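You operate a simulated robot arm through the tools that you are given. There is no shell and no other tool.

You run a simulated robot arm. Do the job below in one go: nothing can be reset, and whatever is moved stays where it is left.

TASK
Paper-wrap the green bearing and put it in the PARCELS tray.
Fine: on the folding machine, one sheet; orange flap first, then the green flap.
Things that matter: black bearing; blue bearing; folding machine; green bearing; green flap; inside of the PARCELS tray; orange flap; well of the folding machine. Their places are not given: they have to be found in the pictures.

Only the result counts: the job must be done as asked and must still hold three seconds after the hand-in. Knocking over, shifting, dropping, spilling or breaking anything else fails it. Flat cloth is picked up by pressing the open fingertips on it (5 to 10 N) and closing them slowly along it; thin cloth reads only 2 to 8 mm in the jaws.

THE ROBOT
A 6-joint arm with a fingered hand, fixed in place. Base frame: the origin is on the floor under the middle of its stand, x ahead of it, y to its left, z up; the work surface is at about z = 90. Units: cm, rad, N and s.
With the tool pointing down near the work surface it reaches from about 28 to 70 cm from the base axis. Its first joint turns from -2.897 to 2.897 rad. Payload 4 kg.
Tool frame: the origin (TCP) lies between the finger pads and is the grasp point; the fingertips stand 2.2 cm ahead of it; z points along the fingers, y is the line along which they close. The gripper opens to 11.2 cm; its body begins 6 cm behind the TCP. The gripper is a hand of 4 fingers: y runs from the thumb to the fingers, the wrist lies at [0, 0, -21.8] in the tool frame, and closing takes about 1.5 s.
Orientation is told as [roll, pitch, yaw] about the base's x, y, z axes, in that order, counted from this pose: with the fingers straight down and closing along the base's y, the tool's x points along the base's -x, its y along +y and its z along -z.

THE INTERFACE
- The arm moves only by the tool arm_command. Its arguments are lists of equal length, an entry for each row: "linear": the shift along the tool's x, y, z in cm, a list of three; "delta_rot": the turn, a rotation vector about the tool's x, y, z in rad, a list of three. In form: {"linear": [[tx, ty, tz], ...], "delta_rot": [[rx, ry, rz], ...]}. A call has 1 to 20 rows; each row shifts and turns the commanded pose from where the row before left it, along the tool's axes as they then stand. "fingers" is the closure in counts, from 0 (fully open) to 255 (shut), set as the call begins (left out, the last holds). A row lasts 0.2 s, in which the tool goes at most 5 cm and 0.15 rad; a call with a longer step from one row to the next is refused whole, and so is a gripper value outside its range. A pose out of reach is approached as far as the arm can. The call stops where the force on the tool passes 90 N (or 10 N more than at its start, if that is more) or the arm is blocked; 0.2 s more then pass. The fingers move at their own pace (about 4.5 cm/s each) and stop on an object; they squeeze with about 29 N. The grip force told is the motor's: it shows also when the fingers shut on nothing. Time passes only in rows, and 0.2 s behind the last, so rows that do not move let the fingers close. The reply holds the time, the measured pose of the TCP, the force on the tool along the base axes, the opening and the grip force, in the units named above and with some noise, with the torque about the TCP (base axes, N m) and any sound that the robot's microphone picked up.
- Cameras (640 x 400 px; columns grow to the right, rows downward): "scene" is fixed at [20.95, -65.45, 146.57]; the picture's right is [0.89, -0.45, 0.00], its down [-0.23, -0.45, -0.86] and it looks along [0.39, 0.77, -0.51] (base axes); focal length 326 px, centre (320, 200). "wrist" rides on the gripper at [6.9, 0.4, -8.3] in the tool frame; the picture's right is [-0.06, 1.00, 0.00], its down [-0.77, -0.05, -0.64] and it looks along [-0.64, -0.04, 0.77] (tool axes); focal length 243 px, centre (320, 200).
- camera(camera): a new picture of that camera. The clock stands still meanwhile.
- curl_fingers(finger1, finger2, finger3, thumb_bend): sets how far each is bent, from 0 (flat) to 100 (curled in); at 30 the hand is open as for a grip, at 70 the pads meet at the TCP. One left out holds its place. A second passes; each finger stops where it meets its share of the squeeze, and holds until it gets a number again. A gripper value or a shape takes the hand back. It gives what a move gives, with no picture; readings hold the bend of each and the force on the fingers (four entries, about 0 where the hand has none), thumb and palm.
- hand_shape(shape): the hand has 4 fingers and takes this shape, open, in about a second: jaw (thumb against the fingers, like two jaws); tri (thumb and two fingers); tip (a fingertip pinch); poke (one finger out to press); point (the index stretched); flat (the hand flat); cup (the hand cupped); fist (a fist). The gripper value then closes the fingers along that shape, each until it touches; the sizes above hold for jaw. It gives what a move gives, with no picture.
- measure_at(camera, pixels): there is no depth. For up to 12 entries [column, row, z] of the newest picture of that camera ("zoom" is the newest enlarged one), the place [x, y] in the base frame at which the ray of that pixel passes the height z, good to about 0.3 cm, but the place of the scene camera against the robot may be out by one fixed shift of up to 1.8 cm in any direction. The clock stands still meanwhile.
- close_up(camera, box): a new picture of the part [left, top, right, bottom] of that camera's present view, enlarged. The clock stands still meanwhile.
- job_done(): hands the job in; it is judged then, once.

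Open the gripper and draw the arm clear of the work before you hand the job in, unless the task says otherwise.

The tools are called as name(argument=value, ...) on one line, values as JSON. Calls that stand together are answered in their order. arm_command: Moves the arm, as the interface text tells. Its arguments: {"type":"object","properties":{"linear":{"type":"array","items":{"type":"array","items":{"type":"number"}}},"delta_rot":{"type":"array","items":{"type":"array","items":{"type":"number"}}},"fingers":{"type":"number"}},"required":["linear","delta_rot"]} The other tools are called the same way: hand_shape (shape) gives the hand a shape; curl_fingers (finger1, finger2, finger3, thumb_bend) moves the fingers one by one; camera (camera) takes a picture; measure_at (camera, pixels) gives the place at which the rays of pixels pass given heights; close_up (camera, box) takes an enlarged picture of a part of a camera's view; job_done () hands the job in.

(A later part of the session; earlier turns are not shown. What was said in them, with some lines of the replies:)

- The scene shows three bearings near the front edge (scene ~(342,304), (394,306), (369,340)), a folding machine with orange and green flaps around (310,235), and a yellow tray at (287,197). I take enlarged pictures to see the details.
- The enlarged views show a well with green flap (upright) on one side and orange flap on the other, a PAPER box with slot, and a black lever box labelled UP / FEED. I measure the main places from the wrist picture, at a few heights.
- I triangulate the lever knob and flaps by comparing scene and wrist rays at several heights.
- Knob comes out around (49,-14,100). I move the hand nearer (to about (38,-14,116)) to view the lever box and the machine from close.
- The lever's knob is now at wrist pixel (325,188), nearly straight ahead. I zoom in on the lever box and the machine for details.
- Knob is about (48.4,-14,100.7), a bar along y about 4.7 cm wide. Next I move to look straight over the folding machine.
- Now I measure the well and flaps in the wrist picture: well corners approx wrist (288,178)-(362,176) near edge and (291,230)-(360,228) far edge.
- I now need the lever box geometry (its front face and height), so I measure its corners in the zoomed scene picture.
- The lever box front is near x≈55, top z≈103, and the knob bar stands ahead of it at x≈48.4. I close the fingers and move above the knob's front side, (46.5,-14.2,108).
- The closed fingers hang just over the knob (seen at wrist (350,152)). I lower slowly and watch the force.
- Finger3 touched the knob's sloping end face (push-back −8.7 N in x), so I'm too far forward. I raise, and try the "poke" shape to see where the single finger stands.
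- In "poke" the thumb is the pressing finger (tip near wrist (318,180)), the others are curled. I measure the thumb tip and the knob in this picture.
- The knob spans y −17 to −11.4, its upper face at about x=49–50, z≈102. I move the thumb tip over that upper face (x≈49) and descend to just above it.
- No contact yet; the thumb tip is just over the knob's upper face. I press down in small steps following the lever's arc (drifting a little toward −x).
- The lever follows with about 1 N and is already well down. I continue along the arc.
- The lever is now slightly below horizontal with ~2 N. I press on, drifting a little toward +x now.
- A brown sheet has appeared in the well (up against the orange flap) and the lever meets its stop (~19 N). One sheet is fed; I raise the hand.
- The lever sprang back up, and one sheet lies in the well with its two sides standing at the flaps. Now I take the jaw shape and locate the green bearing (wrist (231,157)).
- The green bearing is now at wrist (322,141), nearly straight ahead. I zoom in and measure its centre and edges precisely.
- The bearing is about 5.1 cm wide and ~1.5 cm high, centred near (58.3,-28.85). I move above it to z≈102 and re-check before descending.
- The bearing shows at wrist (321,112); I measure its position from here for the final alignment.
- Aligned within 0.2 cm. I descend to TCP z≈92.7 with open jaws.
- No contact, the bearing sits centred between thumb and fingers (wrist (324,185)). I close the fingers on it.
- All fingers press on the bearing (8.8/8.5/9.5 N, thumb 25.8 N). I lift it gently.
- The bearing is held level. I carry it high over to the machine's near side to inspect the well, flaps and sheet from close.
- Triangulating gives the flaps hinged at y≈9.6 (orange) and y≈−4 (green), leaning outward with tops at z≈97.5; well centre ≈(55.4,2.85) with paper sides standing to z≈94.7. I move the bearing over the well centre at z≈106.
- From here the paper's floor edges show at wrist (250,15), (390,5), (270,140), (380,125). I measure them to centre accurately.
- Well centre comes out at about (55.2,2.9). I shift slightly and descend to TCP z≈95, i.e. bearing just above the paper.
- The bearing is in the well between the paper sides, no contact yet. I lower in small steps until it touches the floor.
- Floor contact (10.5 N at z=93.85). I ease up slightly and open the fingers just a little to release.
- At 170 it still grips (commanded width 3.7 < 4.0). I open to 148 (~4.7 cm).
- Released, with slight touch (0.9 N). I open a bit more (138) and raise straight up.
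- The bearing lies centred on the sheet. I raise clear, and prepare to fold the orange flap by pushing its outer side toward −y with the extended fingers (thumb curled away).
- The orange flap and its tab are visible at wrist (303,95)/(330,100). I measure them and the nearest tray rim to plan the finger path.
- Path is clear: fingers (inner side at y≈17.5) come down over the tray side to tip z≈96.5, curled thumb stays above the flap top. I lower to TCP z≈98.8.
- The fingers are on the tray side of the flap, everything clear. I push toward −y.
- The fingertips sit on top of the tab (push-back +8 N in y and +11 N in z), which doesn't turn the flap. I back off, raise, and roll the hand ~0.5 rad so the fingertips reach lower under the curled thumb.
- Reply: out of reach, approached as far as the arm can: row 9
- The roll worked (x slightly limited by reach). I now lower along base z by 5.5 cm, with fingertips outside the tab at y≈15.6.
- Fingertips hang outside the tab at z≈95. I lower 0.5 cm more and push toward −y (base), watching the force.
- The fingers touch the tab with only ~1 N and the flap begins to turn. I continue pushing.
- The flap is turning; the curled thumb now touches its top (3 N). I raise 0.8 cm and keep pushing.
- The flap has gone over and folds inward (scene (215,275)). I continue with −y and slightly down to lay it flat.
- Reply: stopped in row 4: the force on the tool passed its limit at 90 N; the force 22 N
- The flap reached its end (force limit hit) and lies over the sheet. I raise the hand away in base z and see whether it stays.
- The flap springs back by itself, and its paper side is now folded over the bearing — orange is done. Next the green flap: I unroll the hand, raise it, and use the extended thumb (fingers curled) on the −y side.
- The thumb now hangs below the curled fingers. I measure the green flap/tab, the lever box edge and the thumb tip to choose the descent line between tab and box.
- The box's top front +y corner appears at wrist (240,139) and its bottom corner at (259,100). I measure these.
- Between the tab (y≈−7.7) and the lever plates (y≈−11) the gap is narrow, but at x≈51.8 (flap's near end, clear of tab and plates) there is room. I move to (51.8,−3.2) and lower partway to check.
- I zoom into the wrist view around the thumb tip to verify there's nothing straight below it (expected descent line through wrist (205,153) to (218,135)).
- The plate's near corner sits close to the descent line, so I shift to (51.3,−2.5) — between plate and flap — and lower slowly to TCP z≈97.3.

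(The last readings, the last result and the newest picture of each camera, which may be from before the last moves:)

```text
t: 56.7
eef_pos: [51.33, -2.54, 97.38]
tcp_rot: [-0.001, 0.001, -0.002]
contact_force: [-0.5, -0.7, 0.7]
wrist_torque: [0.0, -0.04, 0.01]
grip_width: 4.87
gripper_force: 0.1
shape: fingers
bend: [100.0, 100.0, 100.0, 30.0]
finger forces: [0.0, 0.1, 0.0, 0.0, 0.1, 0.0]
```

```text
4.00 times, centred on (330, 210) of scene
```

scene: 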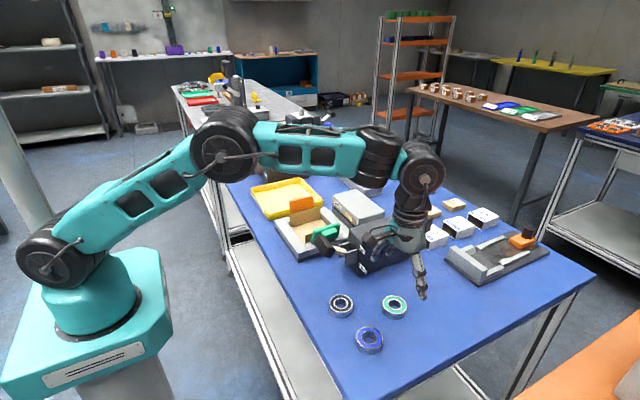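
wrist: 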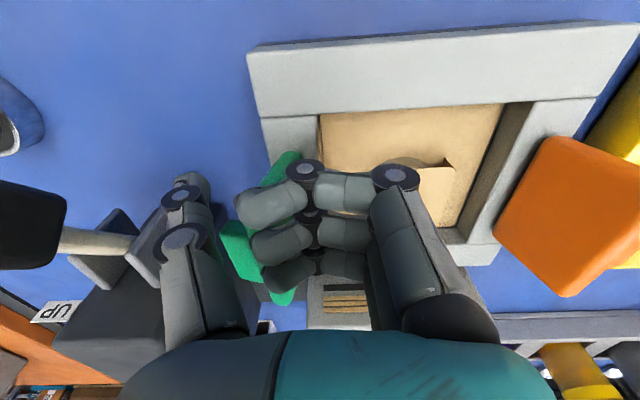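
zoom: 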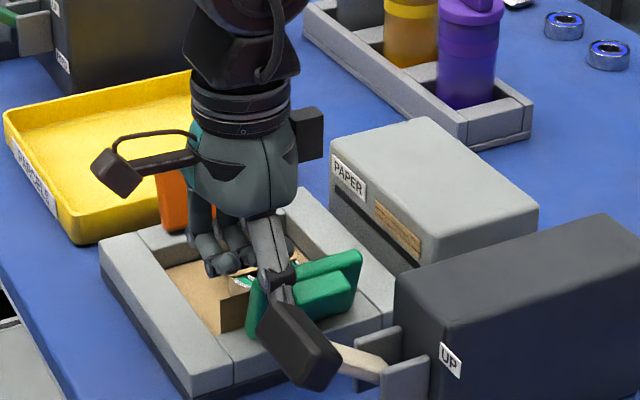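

The thumb is outside the green flap without contact. I push toward +y in small steps.

arm_command(linear=[[0, 0.7, 0], [0, 0.7, 0], [-0.3, 0.7, 0], [-0.3, 0.7, 0], [0, 0.7, 0], [0, 0, 0]], delta_rot=[[0, 0, 0], [0, 0, 0], [0, 0, 0], [0, 0, 0], [0, 0, 0], [0, 0, 0]])

camera(camera="wrist")

close_up(camera="scene", box=[250, 160, 410, 260])

```text
t: 58.1
eef_pos: [51.69, 0.96, 97.34]
tcp_rot: [-0.002, 0.002, -0.001]
contact_force: [-9.0, -1.8, 6.5]
wrist_torque: [-0.32, -0.15, -0.47]
grip_width: 5.02
gripper_force: 4.3
shape: fingers
bend: [100.0, 100.0, 100.0, 29.0]
finger forces: [0.1, 0.0, 0.0, 0.0, 9.3, 0.0]
```

```text
taken
```

wrist: 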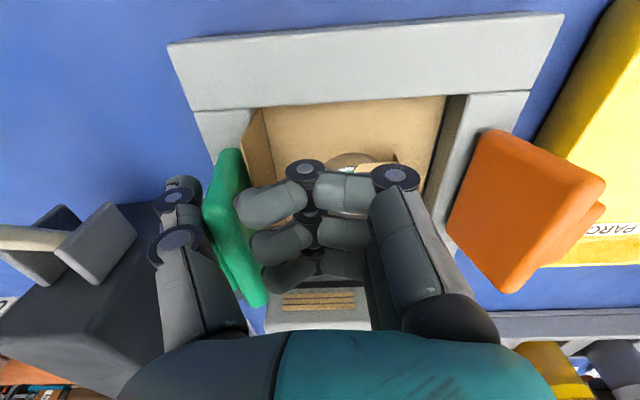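

```text
4.00 times, centred on (330, 210) of scene
```

zoom: 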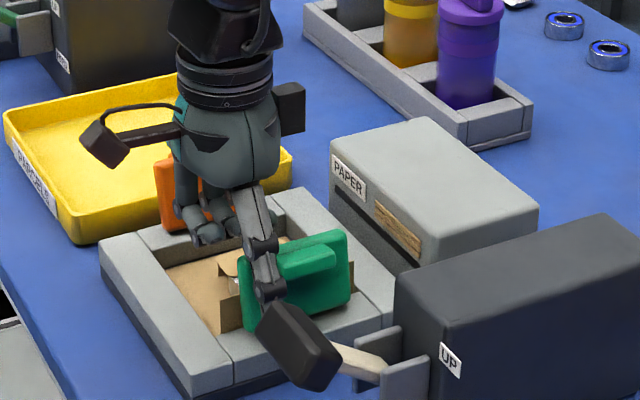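

The flap is nearly vertical, but the thumb rubs the tab's end (−9 N in x). I shift back 0.8 cm in x and continue pushing +y.

arm_command(linear=[[0.8, 0, 0], [0, 0.6, 0], [0, 0.6, 0], [0, 0.6, 0], [0, 0, 0]], delta_rot=[[0, 0, 0], [0, 0, 0], [0, 0, 0], [0, 0, 0], [0, 0, 0]])

camera(camera="wrist")

close_up(camera="scene", box=[250, 160, 410, 260])

```text
t: 59.3
eef_pos: [51.07, 2.79, 97.39]
tcp_rot: [-0.001, 0.0, -0.003]
contact_force: [-0.2, -1.4, 1.8]
wrist_torque: [-0.06, 0.03, -0.02]
grip_width: 4.96
gripper_force: 0.8
shape: fingers
bend: [100.0, 100.0, 100.0, 29.0]
finger forces: [0.0, 0.0, 0.0, 0.0, 1.6, 0.0]
```

```text
taken
```

wrist: 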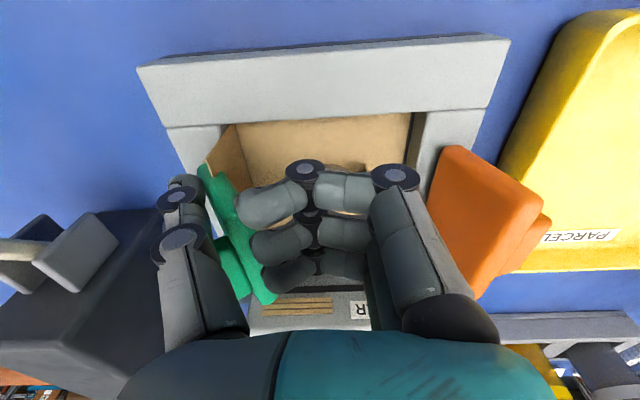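

```text
4.00 times, centred on (330, 210) of scene
```

zoom: 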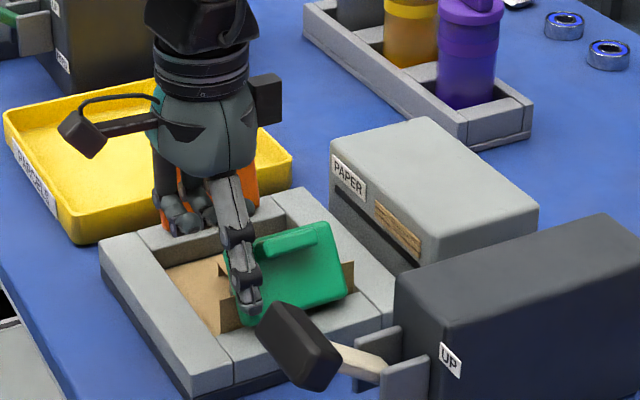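

The flap follows with ~1.6 N. I continue +y by 1.5 cm.

arm_command(linear=[[0, 0.5, 0], [0, 0.5, 0], [0, 0.5, 0], [0, 0, 0]], delta_rot=[[0, 0, 0], [0, 0, 0], [0, 0, 0], [0, 0, 0]])

camera(camera="wrist")

close_up(camera="scene", box=[250, 160, 410, 260])

```text
t: 60.3
eef_pos: [51.11, 4.26, 97.42]
tcp_rot: [-0.002, 0.0, 0.0]
contact_force: [-0.1, -1.0, 0.5]
wrist_torque: [-0.06, -0.02, 0.02]
grip_width: 4.98
gripper_force: 0.6
shape: fingers
bend: [100.0, 100.0, 100.0, 29.0]
finger forces: [0.0, 0.0, 0.1, 0.1, 1.3, 0.0]
```

```text
taken
```

wrist: 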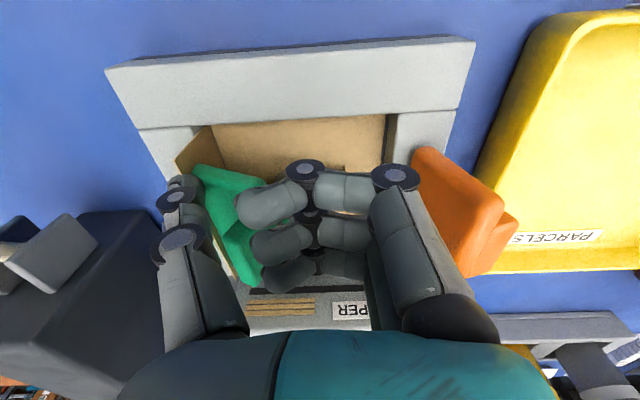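

```text
4.00 times, centred on (330, 210) of scene
```

zoom: 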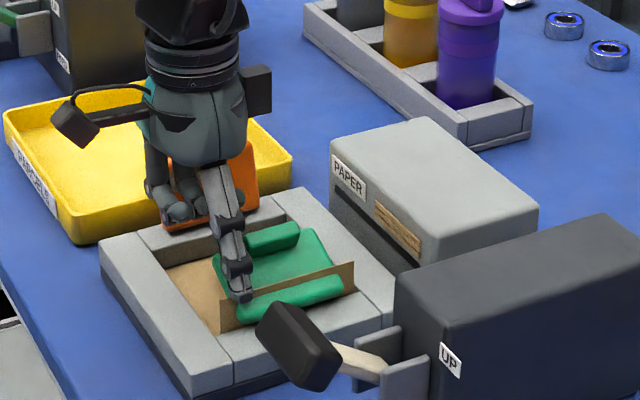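

The green flap is past 45° and follows lightly. To avoid crowding the orange flap with the hand, I bend the thumb inward a bit to sweep the flap further.

curl_fingers(thumb_bend=37)

camera(camera="wrist")

close_up(camera="scene", box=[250, 160, 410, 260])

```text
t: 61.3
eef_pos: [50.93, 4.28, 97.38]
tcp_rot: [-0.002, 0.002, -0.001]
contact_force: [0.1, -2.5, 1.2]
wrist_torque: [-0.09, 0.03, 0.04]
grip_width: 4.6
gripper_force: 0.5
shape: fingers
bend: [100.0, 100.0, 100.0, 36.0]
finger forces: [0.0, 0.0, 0.0, 0.0, 1.4, 0.0]
```

```text
taken
```

wrist: 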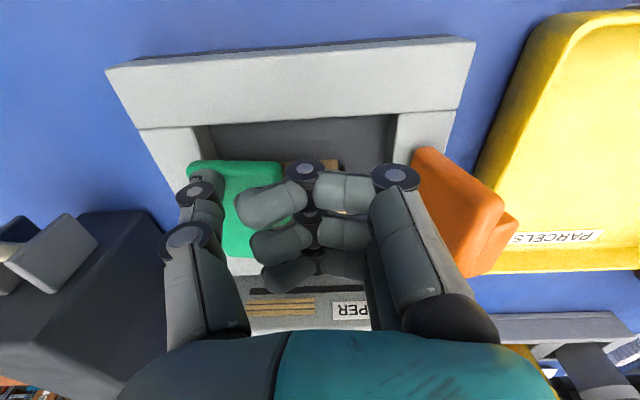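

```text
4.00 times, centred on (330, 210) of scene
```

zoom: 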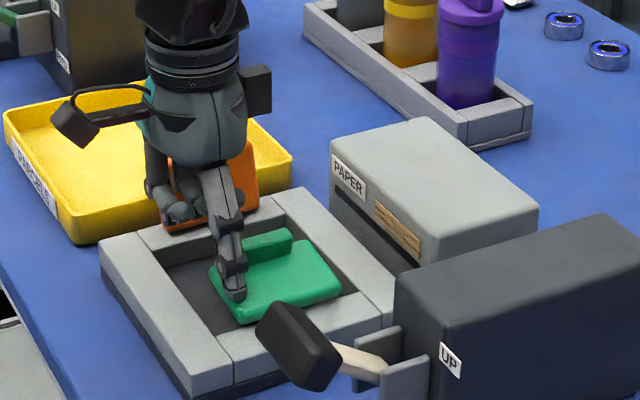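

The fold has completed: the well floor is bare again and a compact brown parcel lies under the flap. I raise the hand straight up to let the green flap return.

arm_command(linear=[[0, 0, -0.7], [0, 0, -1.0], [0, 0, -1.5], [0, 0, -2.0], [0, 0, -3.0], [0, 0, -3.0], [0, 0, -3.0], [0, 0, 0]], delta_rot=[[0, 0, 0], [0, 0, 0], [0, 0, 0], [0, 0, 0], [0, 0, 0], [0, 0, 0], [0, 0, 0], [0, 0, 0]])

camera(camera="wrist")

close_up(camera="scene", box=[250, 160, 410, 260])

```text
t: 63.1
eef_pos: [50.98, 4.27, 111.52]
tcp_rot: [-0.002, 0.0, -0.001]
contact_force: [0.5, 0.1, 0.7]
wrist_torque: [0.01, -0.02, -0.02]
grip_width: 4.5
gripper_force: 0.1
shape: fingers
bend: [100.0, 100.0, 100.0, 37.0]
finger forces: [0.0, 0.1, 0.0, 0.1, 0.0, 0.0]
```

```text
taken
```

wrist: 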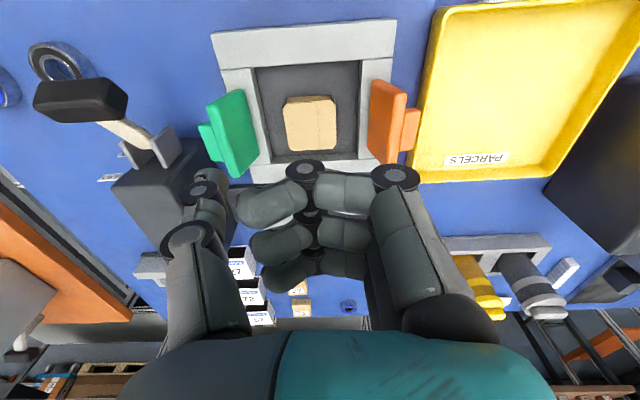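

```text
4.00 times, centred on (330, 210) of scene
```

zoom: 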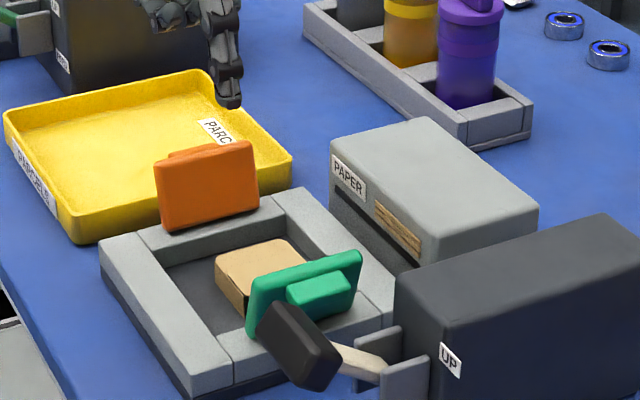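

The parcel (a brown block) lies in the well at wrist (311,123), both flaps are back up. I take the jaw shape part-open and step back to measure the parcel.

hand_shape(shape="jaw")

arm_command(linear=[[2.0, -0.6, 0], [2.0, -0.6, 0], [0, 0, 0], [0, 0, 0], [0, 0, 0]], delta_rot=[[0, 0, 0], [0, 0, 0], [0, 0, 0], [0, 0, 0], [0, 0, 0]], fingers=100)

camera(camera="wrist")

close_up(camera="wrist", box=[240, 80, 400, 180])

```text
t: 64.0
eef_pos: [51.02, 4.33, 111.51]
tcp_rot: [-0.002, 0.001, -0.001]
contact_force: [0.4, 0.1, 1.2]
wrist_torque: [-0.01, -0.04, -0.01]
grip_width: 11.22
gripper_force: 0.0
shape: jaw
bend: [30.0, 30.0, 30.0, 30.0]
finger forces: [0.0, 0.0, 0.0, 0.1, 0.1, 0.1]
```

```text
t: 65.2
eef_pos: [47.06, 2.98, 111.51]
tcp_rot: [-0.002, 0.002, -0.002]
contact_force: [0.0, 0.1, -1.2]
wrist_torque: [0.01, 0.02, -0.03]
grip_width: 6.86
gripper_force: 0.1
shape: jaw
bend: [71.0, 71.0, 71.0, 69.0]
finger forces: [0.0, 0.1, 0.0, 0.0, 0.0, 0.0]
```

```text
taken
```

wrist: 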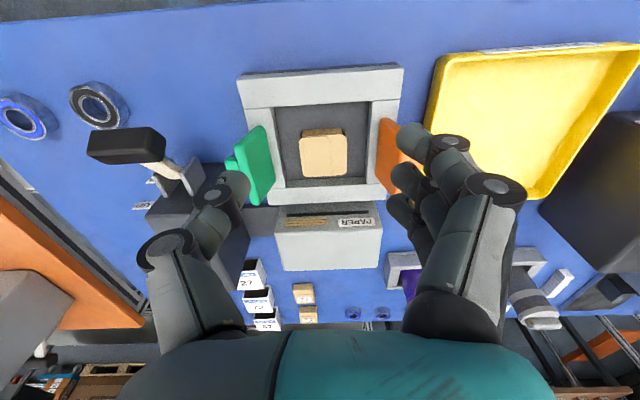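

```text
4.00 times, centred on (320, 130) of wrist
```

zoom: 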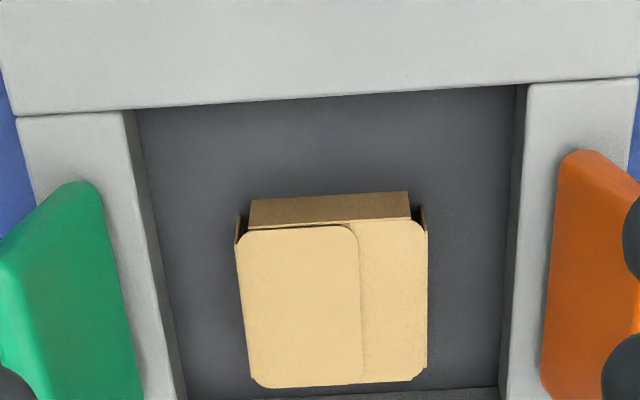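

The parcel's top is at wrist ≈(324,156), about 5.9 cm wide. I measure its corners.

measure_at(camera="wrist", pixels=[[298.8, 137, 93.2], [346.8, 136, 93.2], [304.5, 177, 93.2], [345, 175, 93.2], [324.2, 156.2, 93.2], [302.5, 128, 91.2], [342, 127.5, 91.2], [274, 107, 91.2], [369, 101, 91.2]])

```text
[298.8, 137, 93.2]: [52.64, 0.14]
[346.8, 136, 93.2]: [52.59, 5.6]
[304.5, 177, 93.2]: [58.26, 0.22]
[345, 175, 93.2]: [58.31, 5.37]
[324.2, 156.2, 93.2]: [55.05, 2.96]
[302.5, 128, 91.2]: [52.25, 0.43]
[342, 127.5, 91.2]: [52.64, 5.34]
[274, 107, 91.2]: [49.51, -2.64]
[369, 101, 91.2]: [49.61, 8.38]
```

Parcel centre ≈(55.4,2.85). I go above it, then descend to TCP z≈98 and check alignment.

arm_command(linear=[[-2.8, 0, 1.5], [-2.8, 0, 2.5], [-2.7, -0.1, 2.5], [0, 0, 3.0], [0, 0, 2.0], [0, 0, 2.0], [0, 0, 0]], delta_rot=[[0, 0, 0], [0, 0, 0], [0, 0, 0], [0, 0, 0], [0, 0, 0], [0, 0, 0], [0, 0, 0]])

camera(camera="wrist")

close_up(camera="scene", box=[250, 160, 410, 260])

```text
t: 66.8
eef_pos: [55.54, 2.92, 98.06]
tcp_rot: [-0.003, -0.001, -0.003]
contact_force: [0.3, -1.1, 0.7]
wrist_torque: [0.0, 0.02, 0.02]
grip_width: 6.84
gripper_force: 0.0
shape: jaw
bend: [71.0, 71.0, 71.0, 69.0]
finger forces: [0.1, 0.0, 0.0, 0.1, 0.1, 0.0]
```

```text
taken
```

wrist: 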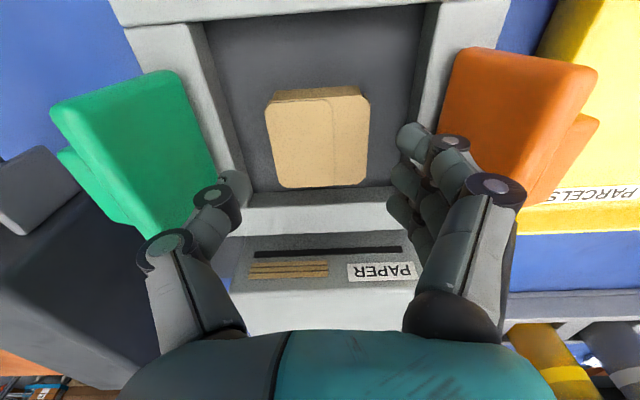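

```text
4.00 times, centred on (330, 210) of scene
```

zoom: 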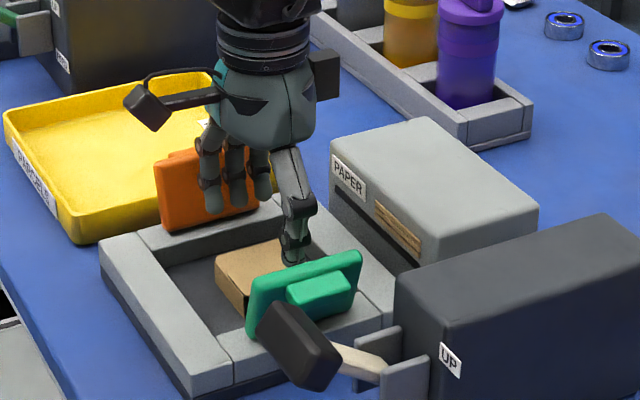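

Alignment is good (parcel at wrist (318,140)). I descend to TCP z≈94.

arm_command(linear=[[0.2, -0.05, 1.0], [0, 0, 1.0], [0, 0, 1.0], [0, 0, 0.6], [0, 0, 0.4], [0, 0, 0]], delta_rot=[[0, 0, 0], [0, 0, 0], [0, 0, 0], [0, 0, 0], [0, 0, 0], [0, 0, 0]])

camera(camera="wrist")

```text
t: 68.2
eef_pos: [55.07, 3.07, 94.03]
tcp_rot: [-0.001, 0.0, -0.002]
contact_force: [0.1, 0.4, 0.3]
wrist_torque: [0.0, -0.03, 0.02]
grip_width: 6.85
gripper_force: 0.2
shape: jaw
bend: [71.0, 71.0, 71.0, 69.0]
finger forces: [0.0, 0.0, 0.1, 0.1, 0.0, 0.0]
```

```text
taken
```

wrist: 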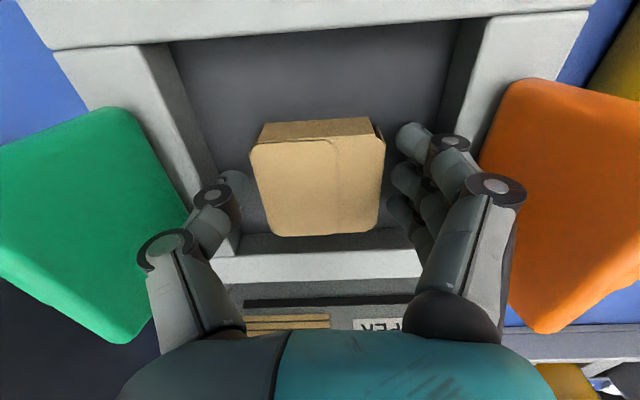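

No contact; the parcel is centred between thumb and fingers. I close the hand on it.

arm_command(linear=[[0, 0, 0], [0, 0, 0], [0, 0, 0], [0, 0, 0], [0, 0, 0], [0, 0, 0]], delta_rot=[[0, 0, 0], [0, 0, 0], [0, 0, 0], [0, 0, 0], [0, 0, 0], [0, 0, 0]], fingers=255)

camera(camera="wrist")

```text
t: 69.6
eef_pos: [55.13, 2.96, 94.09]
tcp_rot: [-0.002, 0.001, 0.0]
contact_force: [0.0, 0.3, 0.0]
wrist_torque: [0.03, -0.01, 0.0]
grip_width: 3.98
gripper_force: 28.5
shape: jaw
bend: [73.0, 73.0, 74.0, 70.0]
finger forces: [7.6, 8.6, 9.8, 0.1, 25.8, 0.0]
```

```text
taken
```

wrist: 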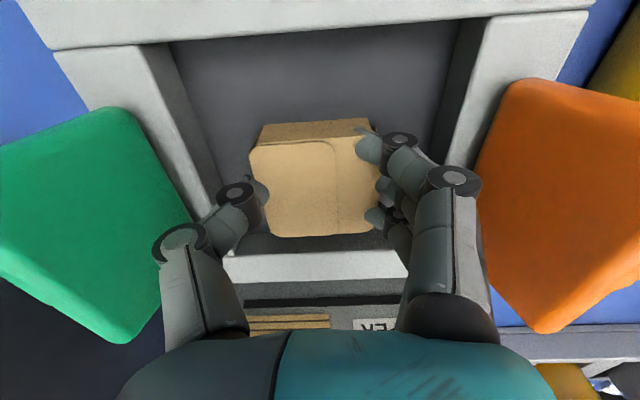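

It grips firmly (fingers ~8–10 N, thumb 26 N). I lift slowly straight up.

arm_command(linear=[[0, 0, -0.5], [0, 0, -1], [0, 0, -1.5], [0, 0, -2], [0, 0, -3], [0, 0, -3], [0, 0, -3], [0, 0, 0]], delta_rot=[[0, 0, 0], [0, 0, 0], [0, 0, 0], [0, 0, 0], [0, 0, 0], [0, 0, 0], [0, 0, 0], [0, 0, 0]])

camera(camera="wrist")

close_up(camera="scene", box=[240, 130, 440, 255])

```text
t: 71.4
eef_pos: [55.16, 3.02, 108.11]
tcp_rot: [-0.002, 0.001, -0.001]
contact_force: [-1.1, -0.4, -2.6]
wrist_torque: [-0.01, 0.02, 0.01]
grip_width: 3.97
gripper_force: 29.0
shape: jaw
bend: [73.0, 73.0, 74.0, 70.0]
finger forces: [7.8, 8.7, 10.0, 0.0, 25.8, 0.0]
```

```text
taken
```

wrist: 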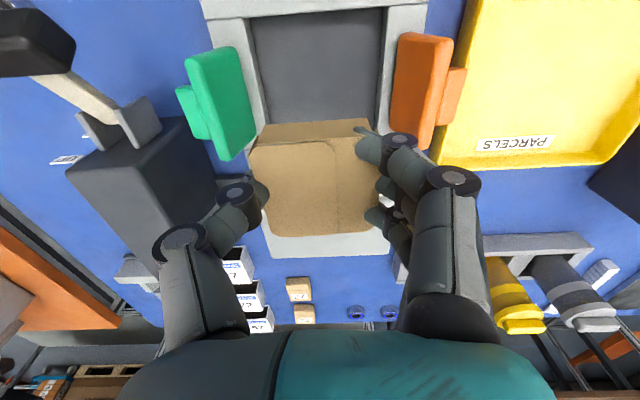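

```text
3.20 times, centred on (340, 192) of scene
```

zoom: 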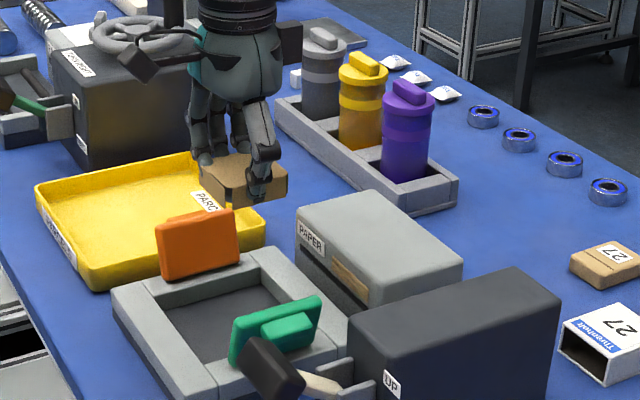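

The parcel is held securely. I carry it over the middle of the PARCELS tray, around (52.5,25).

arm_command(linear=[[0.54, 4.4, 0], [0.54, 4.4, 0], [0.54, 4.4, 0], [0.54, 4.4, 0], [0.54, 4.4, 0], [0, 0, 0]], delta_rot=[[0, 0, 0], [0, 0, 0], [0, 0, 0], [0, 0, 0], [0, 0, 0], [0, 0, 0]])

camera(camera="wrist")

close_up(camera="scene", box=[200, 120, 400, 245])

```text
t: 72.8
eef_pos: [52.57, 25.11, 108.04]
tcp_rot: [-0.003, 0.001, -0.001]
contact_force: [0.0, -0.7, -1.3]
wrist_torque: [-0.02, 0.02, -0.02]
grip_width: 3.94
gripper_force: 29.0
shape: jaw
bend: [73.0, 73.0, 73.0, 70.0]
finger forces: [7.9, 8.7, 10.4, 0.0, 26.0, 0.0]
```

```text
taken
```

wrist: 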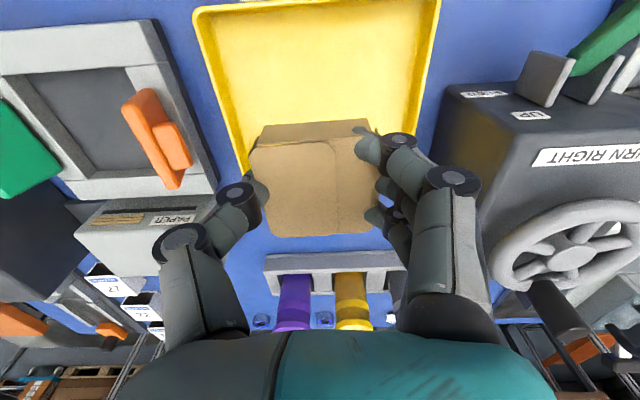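

```text
3.20 times, centred on (300, 182) of scene
```

zoom: 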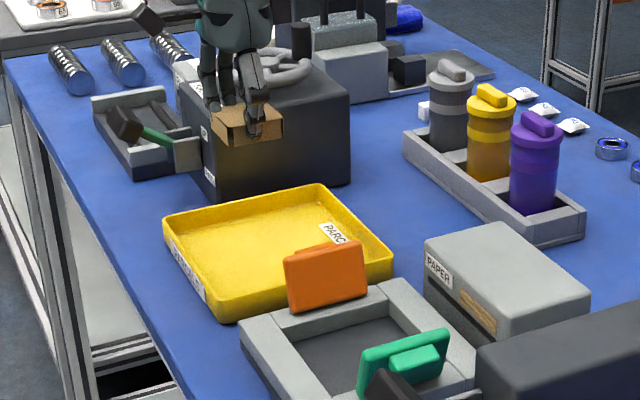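

The tray is under the hand; I measure its rim here (left wall (200,15)–(245,165), right wall (438,5)) to confirm the release point.

measure_at(camera="wrist", pixels=[[200, 15, 93], [438, 5, 93], [240, 160, 93], [412, 130, 93], [320, 125, 90.5], [320, 5, 90.5]])

```text
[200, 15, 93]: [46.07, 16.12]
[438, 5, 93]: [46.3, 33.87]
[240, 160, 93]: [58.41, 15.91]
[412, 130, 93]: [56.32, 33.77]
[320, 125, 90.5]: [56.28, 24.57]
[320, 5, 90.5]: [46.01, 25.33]
```

The tray's inside spans y≈16–33.8, so (52.6,25.1) is central. I lower toward the tray floor.

arm_command(linear=[[0, 0, 3], [0, 0, 3], [0, 0, 3], [0, 0, 2], [0, 0, 1.5], [0, 0, 0.5], [0, 0, 0.4], [0, 0, 0.3], [0, 0, 0.3], [0, 0, 0]], delta_rot=[[0, 0, 0], [0, 0, 0], [0, 0, 0], [0, 0, 0], [0, 0, 0], [0, 0, 0], [0, 0, 0], [0, 0, 0], [0, 0, 0], [0, 0, 0]])

close_up(camera="scene", box=[220, 140, 380, 240])

camera(camera="wrist")

```text
t: 75.0
eef_pos: [52.45, 25.01, 94.14]
tcp_rot: [0.0, 0.001, -0.001]
contact_force: [0.2, 0.0, -1.1]
wrist_torque: [0.01, 0.03, 0.0]
grip_width: 3.95
gripper_force: 28.7
shape: jaw
bend: [73.0, 73.0, 73.0, 70.0]
finger forces: [8.1, 8.8, 10.6, 0.0, 26.0, 0.0]
```

```text
4.00 times, centred on (300, 190) of scene
```

zoom: 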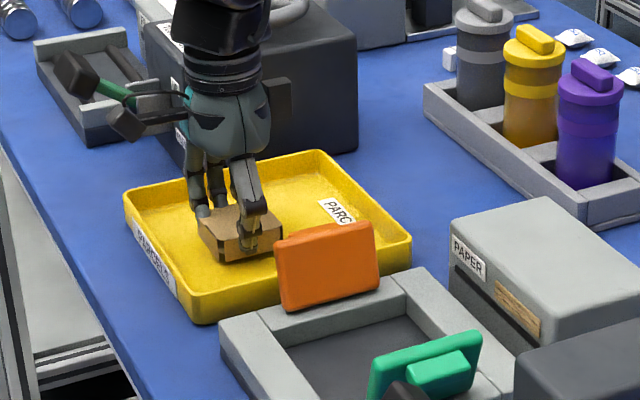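

```text
taken
```

wrist: 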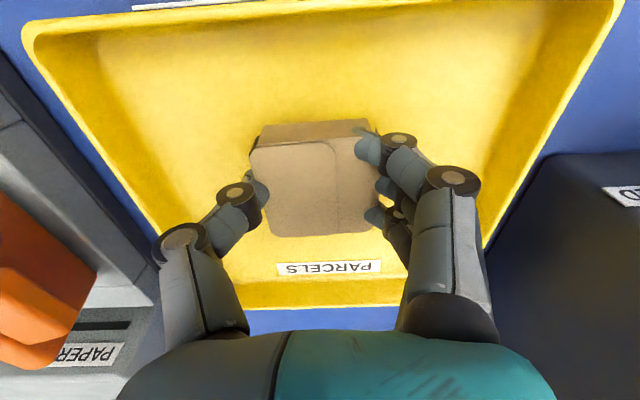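

No contact yet at z=94.1. I lower in 0.2 cm steps until the parcel touches the tray floor.

arm_command(linear=[[0, 0, 0.2], [0, 0, 0.2], [0, 0, 0.2], [0, 0, 0]], delta_rot=[[0, 0, 0], [0, 0, 0], [0, 0, 0], [0, 0, 0]])

```text
t: 76.0
eef_pos: [52.44, 24.89, 93.44]
tcp_rot: [-0.002, -0.001, -0.002]
contact_force: [0.8, -0.6, -1.2]
wrist_torque: [0.0, -0.01, -0.03]
grip_width: 3.95
gripper_force: 28.6
shape: jaw
bend: [73.0, 73.0, 73.0, 70.0]
finger forces: [8.0, 8.6, 10.7, 0.0, 25.9, 0.1]
```

Still free. I go on lowering in 0.15 cm steps.

arm_command(linear=[[0, 0, 0.15], [0, 0, 0.15], [0, 0, 0]], delta_rot=[[0, 0, 0], [0, 0, 0], [0, 0, 0]])

```text
t: 76.8
eef_pos: [52.39, 24.85, 93.29]
tcp_rot: [0.0, -0.003, -0.002]
contact_force: [-0.2, -1.5, 16.2]
wrist_torque: [0.0, -0.04, -0.01]
grip_width: 3.95
gripper_force: 28.6
shape: jaw
bend: [74.0, 74.0, 74.0, 70.0]
finger forces: [8.9, 9.7, 11.6, 0.0, 29.5, 0.0]
```

Contact with the tray floor (16 N). I ease up 0.1 cm and open the fingers gradually to about 6.8 cm.

arm_command(linear=[[0, 0, -0.12], [0, 0, 0], [0, 0, 0], [0, 0, 0], [0, 0, 0]], delta_rot=[[0, 0, 0], [0, 0, 0], [0, 0, 0], [0, 0, 0], [0, 0, 0]], fingers=100)

camera(camera="wrist")

```text
t: 78.0
eef_pos: [52.41, 24.87, 93.42]
tcp_rot: [-0.003, 0.0, 0.0]
contact_force: [0.5, 0.5, -0.7]
wrist_torque: [-0.02, -0.02, -0.02]
grip_width: 6.79
gripper_force: 0.1
shape: jaw
bend: [71.0, 71.0, 71.0, 69.0]
finger forces: [0.1, 0.0, 0.0, 0.0, 0.0, 0.0]
```

```text
taken
```

wrist: 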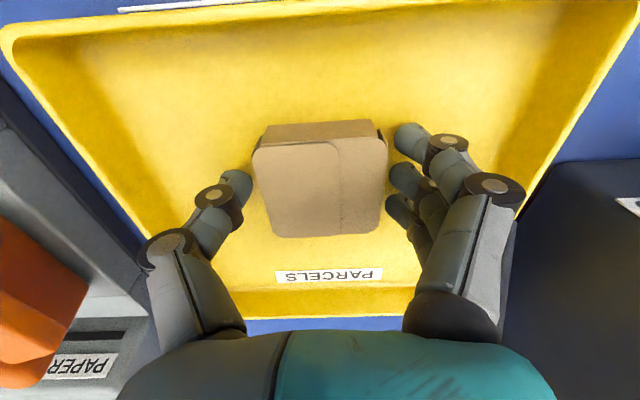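

The parcel is released and lies flat on the tray floor. I raise straight up, open the hand fully once clear, and draw the arm back.

arm_command(linear=[[0, 0, -0.5], [0, 0, -1], [0, 0, -2], [0, 0, -3], [0, 0, -3], [0, 0, -4], [0, 0, -4], [0, 0, -4], [0, 0, 0]], delta_rot=[[0, 0, 0], [0, 0, 0], [0, 0, 0], [0, 0, 0], [0, 0, 0], [0, 0, 0], [0, 0, 0], [0, 0, 0], [0, 0, 0]])

arm_command(linear=[[3.5, -2, -1], [3.5, -2, -1], [3.5, -2, -1], [3.0, -2, -1], [0, 0, 0], [0, 0, 0], [0, 0, 0]], delta_rot=[[0, 0, 0], [0, 0, 0], [0, 0, 0], [0, 0, 0], [0, 0, 0], [0, 0, 0], [0, 0, 0]], fingers=0)

camera(camera="scene")

close_up(camera="scene", box=[230, 160, 430, 285])

camera(camera="wrist")

```text
t: 80.0
eef_pos: [52.45, 25.02, 114.81]
tcp_rot: [0.0, 0.001, -0.002]
contact_force: [-0.5, -0.2, 0.0]
wrist_torque: [0.07, -0.02, -0.02]
grip_width: 6.74
gripper_force: 0.1
shape: jaw
bend: [71.0, 71.0, 71.0, 69.0]
finger forces: [0.1, 0.0, 0.1, 0.0, 0.0, 0.0]
```

```text
t: 81.6
eef_pos: [38.79, 17.02, 118.88]
tcp_rot: [-0.002, -0.001, -0.001]
contact_force: [-0.2, 0.1, -0.4]
wrist_torque: [-0.01, -0.01, 0.01]
grip_width: 11.2
gripper_force: 0.1
shape: jaw
bend: [30.0, 30.0, 30.0, 30.0]
finger forces: [0.1, 0.0, 0.0, 0.0, 0.0, 0.0]
```

```text
taken
```

scene: 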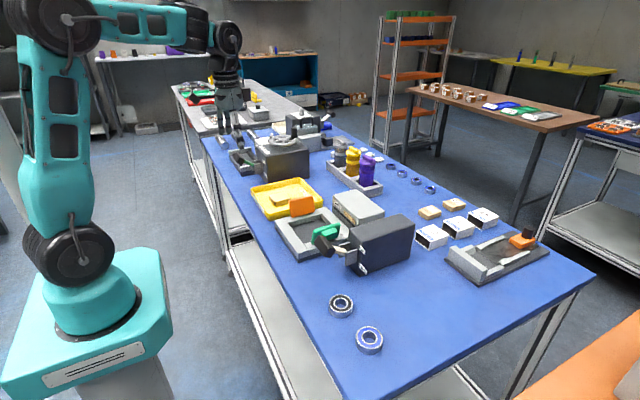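

```text
3.20 times, centred on (330, 222) of scene
```

zoom: 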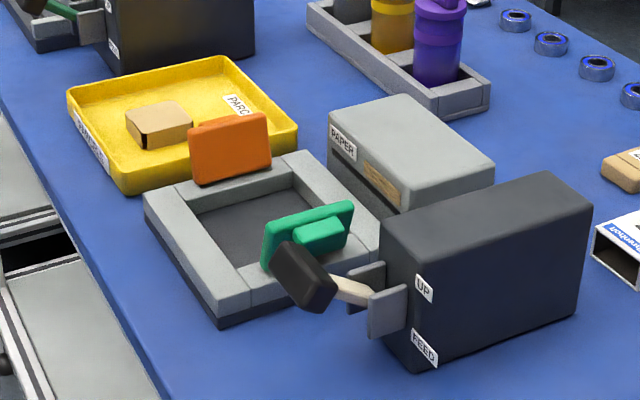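

```text
taken
```

wrist: 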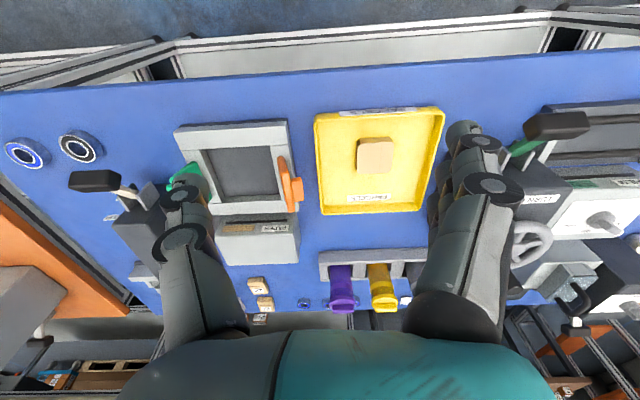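

The parcel lies in the PARCELS tray (scene zoom (160,125)). The well is empty, both flaps and the lever are back, and the black and blue bearings have not moved. The hand is open and drawn clear, so I hand the job in.

job_done()

```text
The job is handed in.
```

The green bearing is wrapped in one sheet of paper and lies flat near the middle of the PARCELS tray. I have handed the job in; the reply only confirmed receipt, so I don't know how it was judged.

- **Wrapping:** I fed one sheet with a single press of the lever and set the bearing in the well. I folded the orange flap first, then the green. The last picture shows both flaps and the lever back up and the well empty.
- **Orange flap:** My first push landed on top of its tab and did nothing, so I backed off and came in lower. At the end of that fold the push hit the 90 N force limit and the arm stopped. The flap sprang back normally afterwards.
- **Everything else:** The black and blue bearings were not touched and are where they started. The hand is open and drawn clear.
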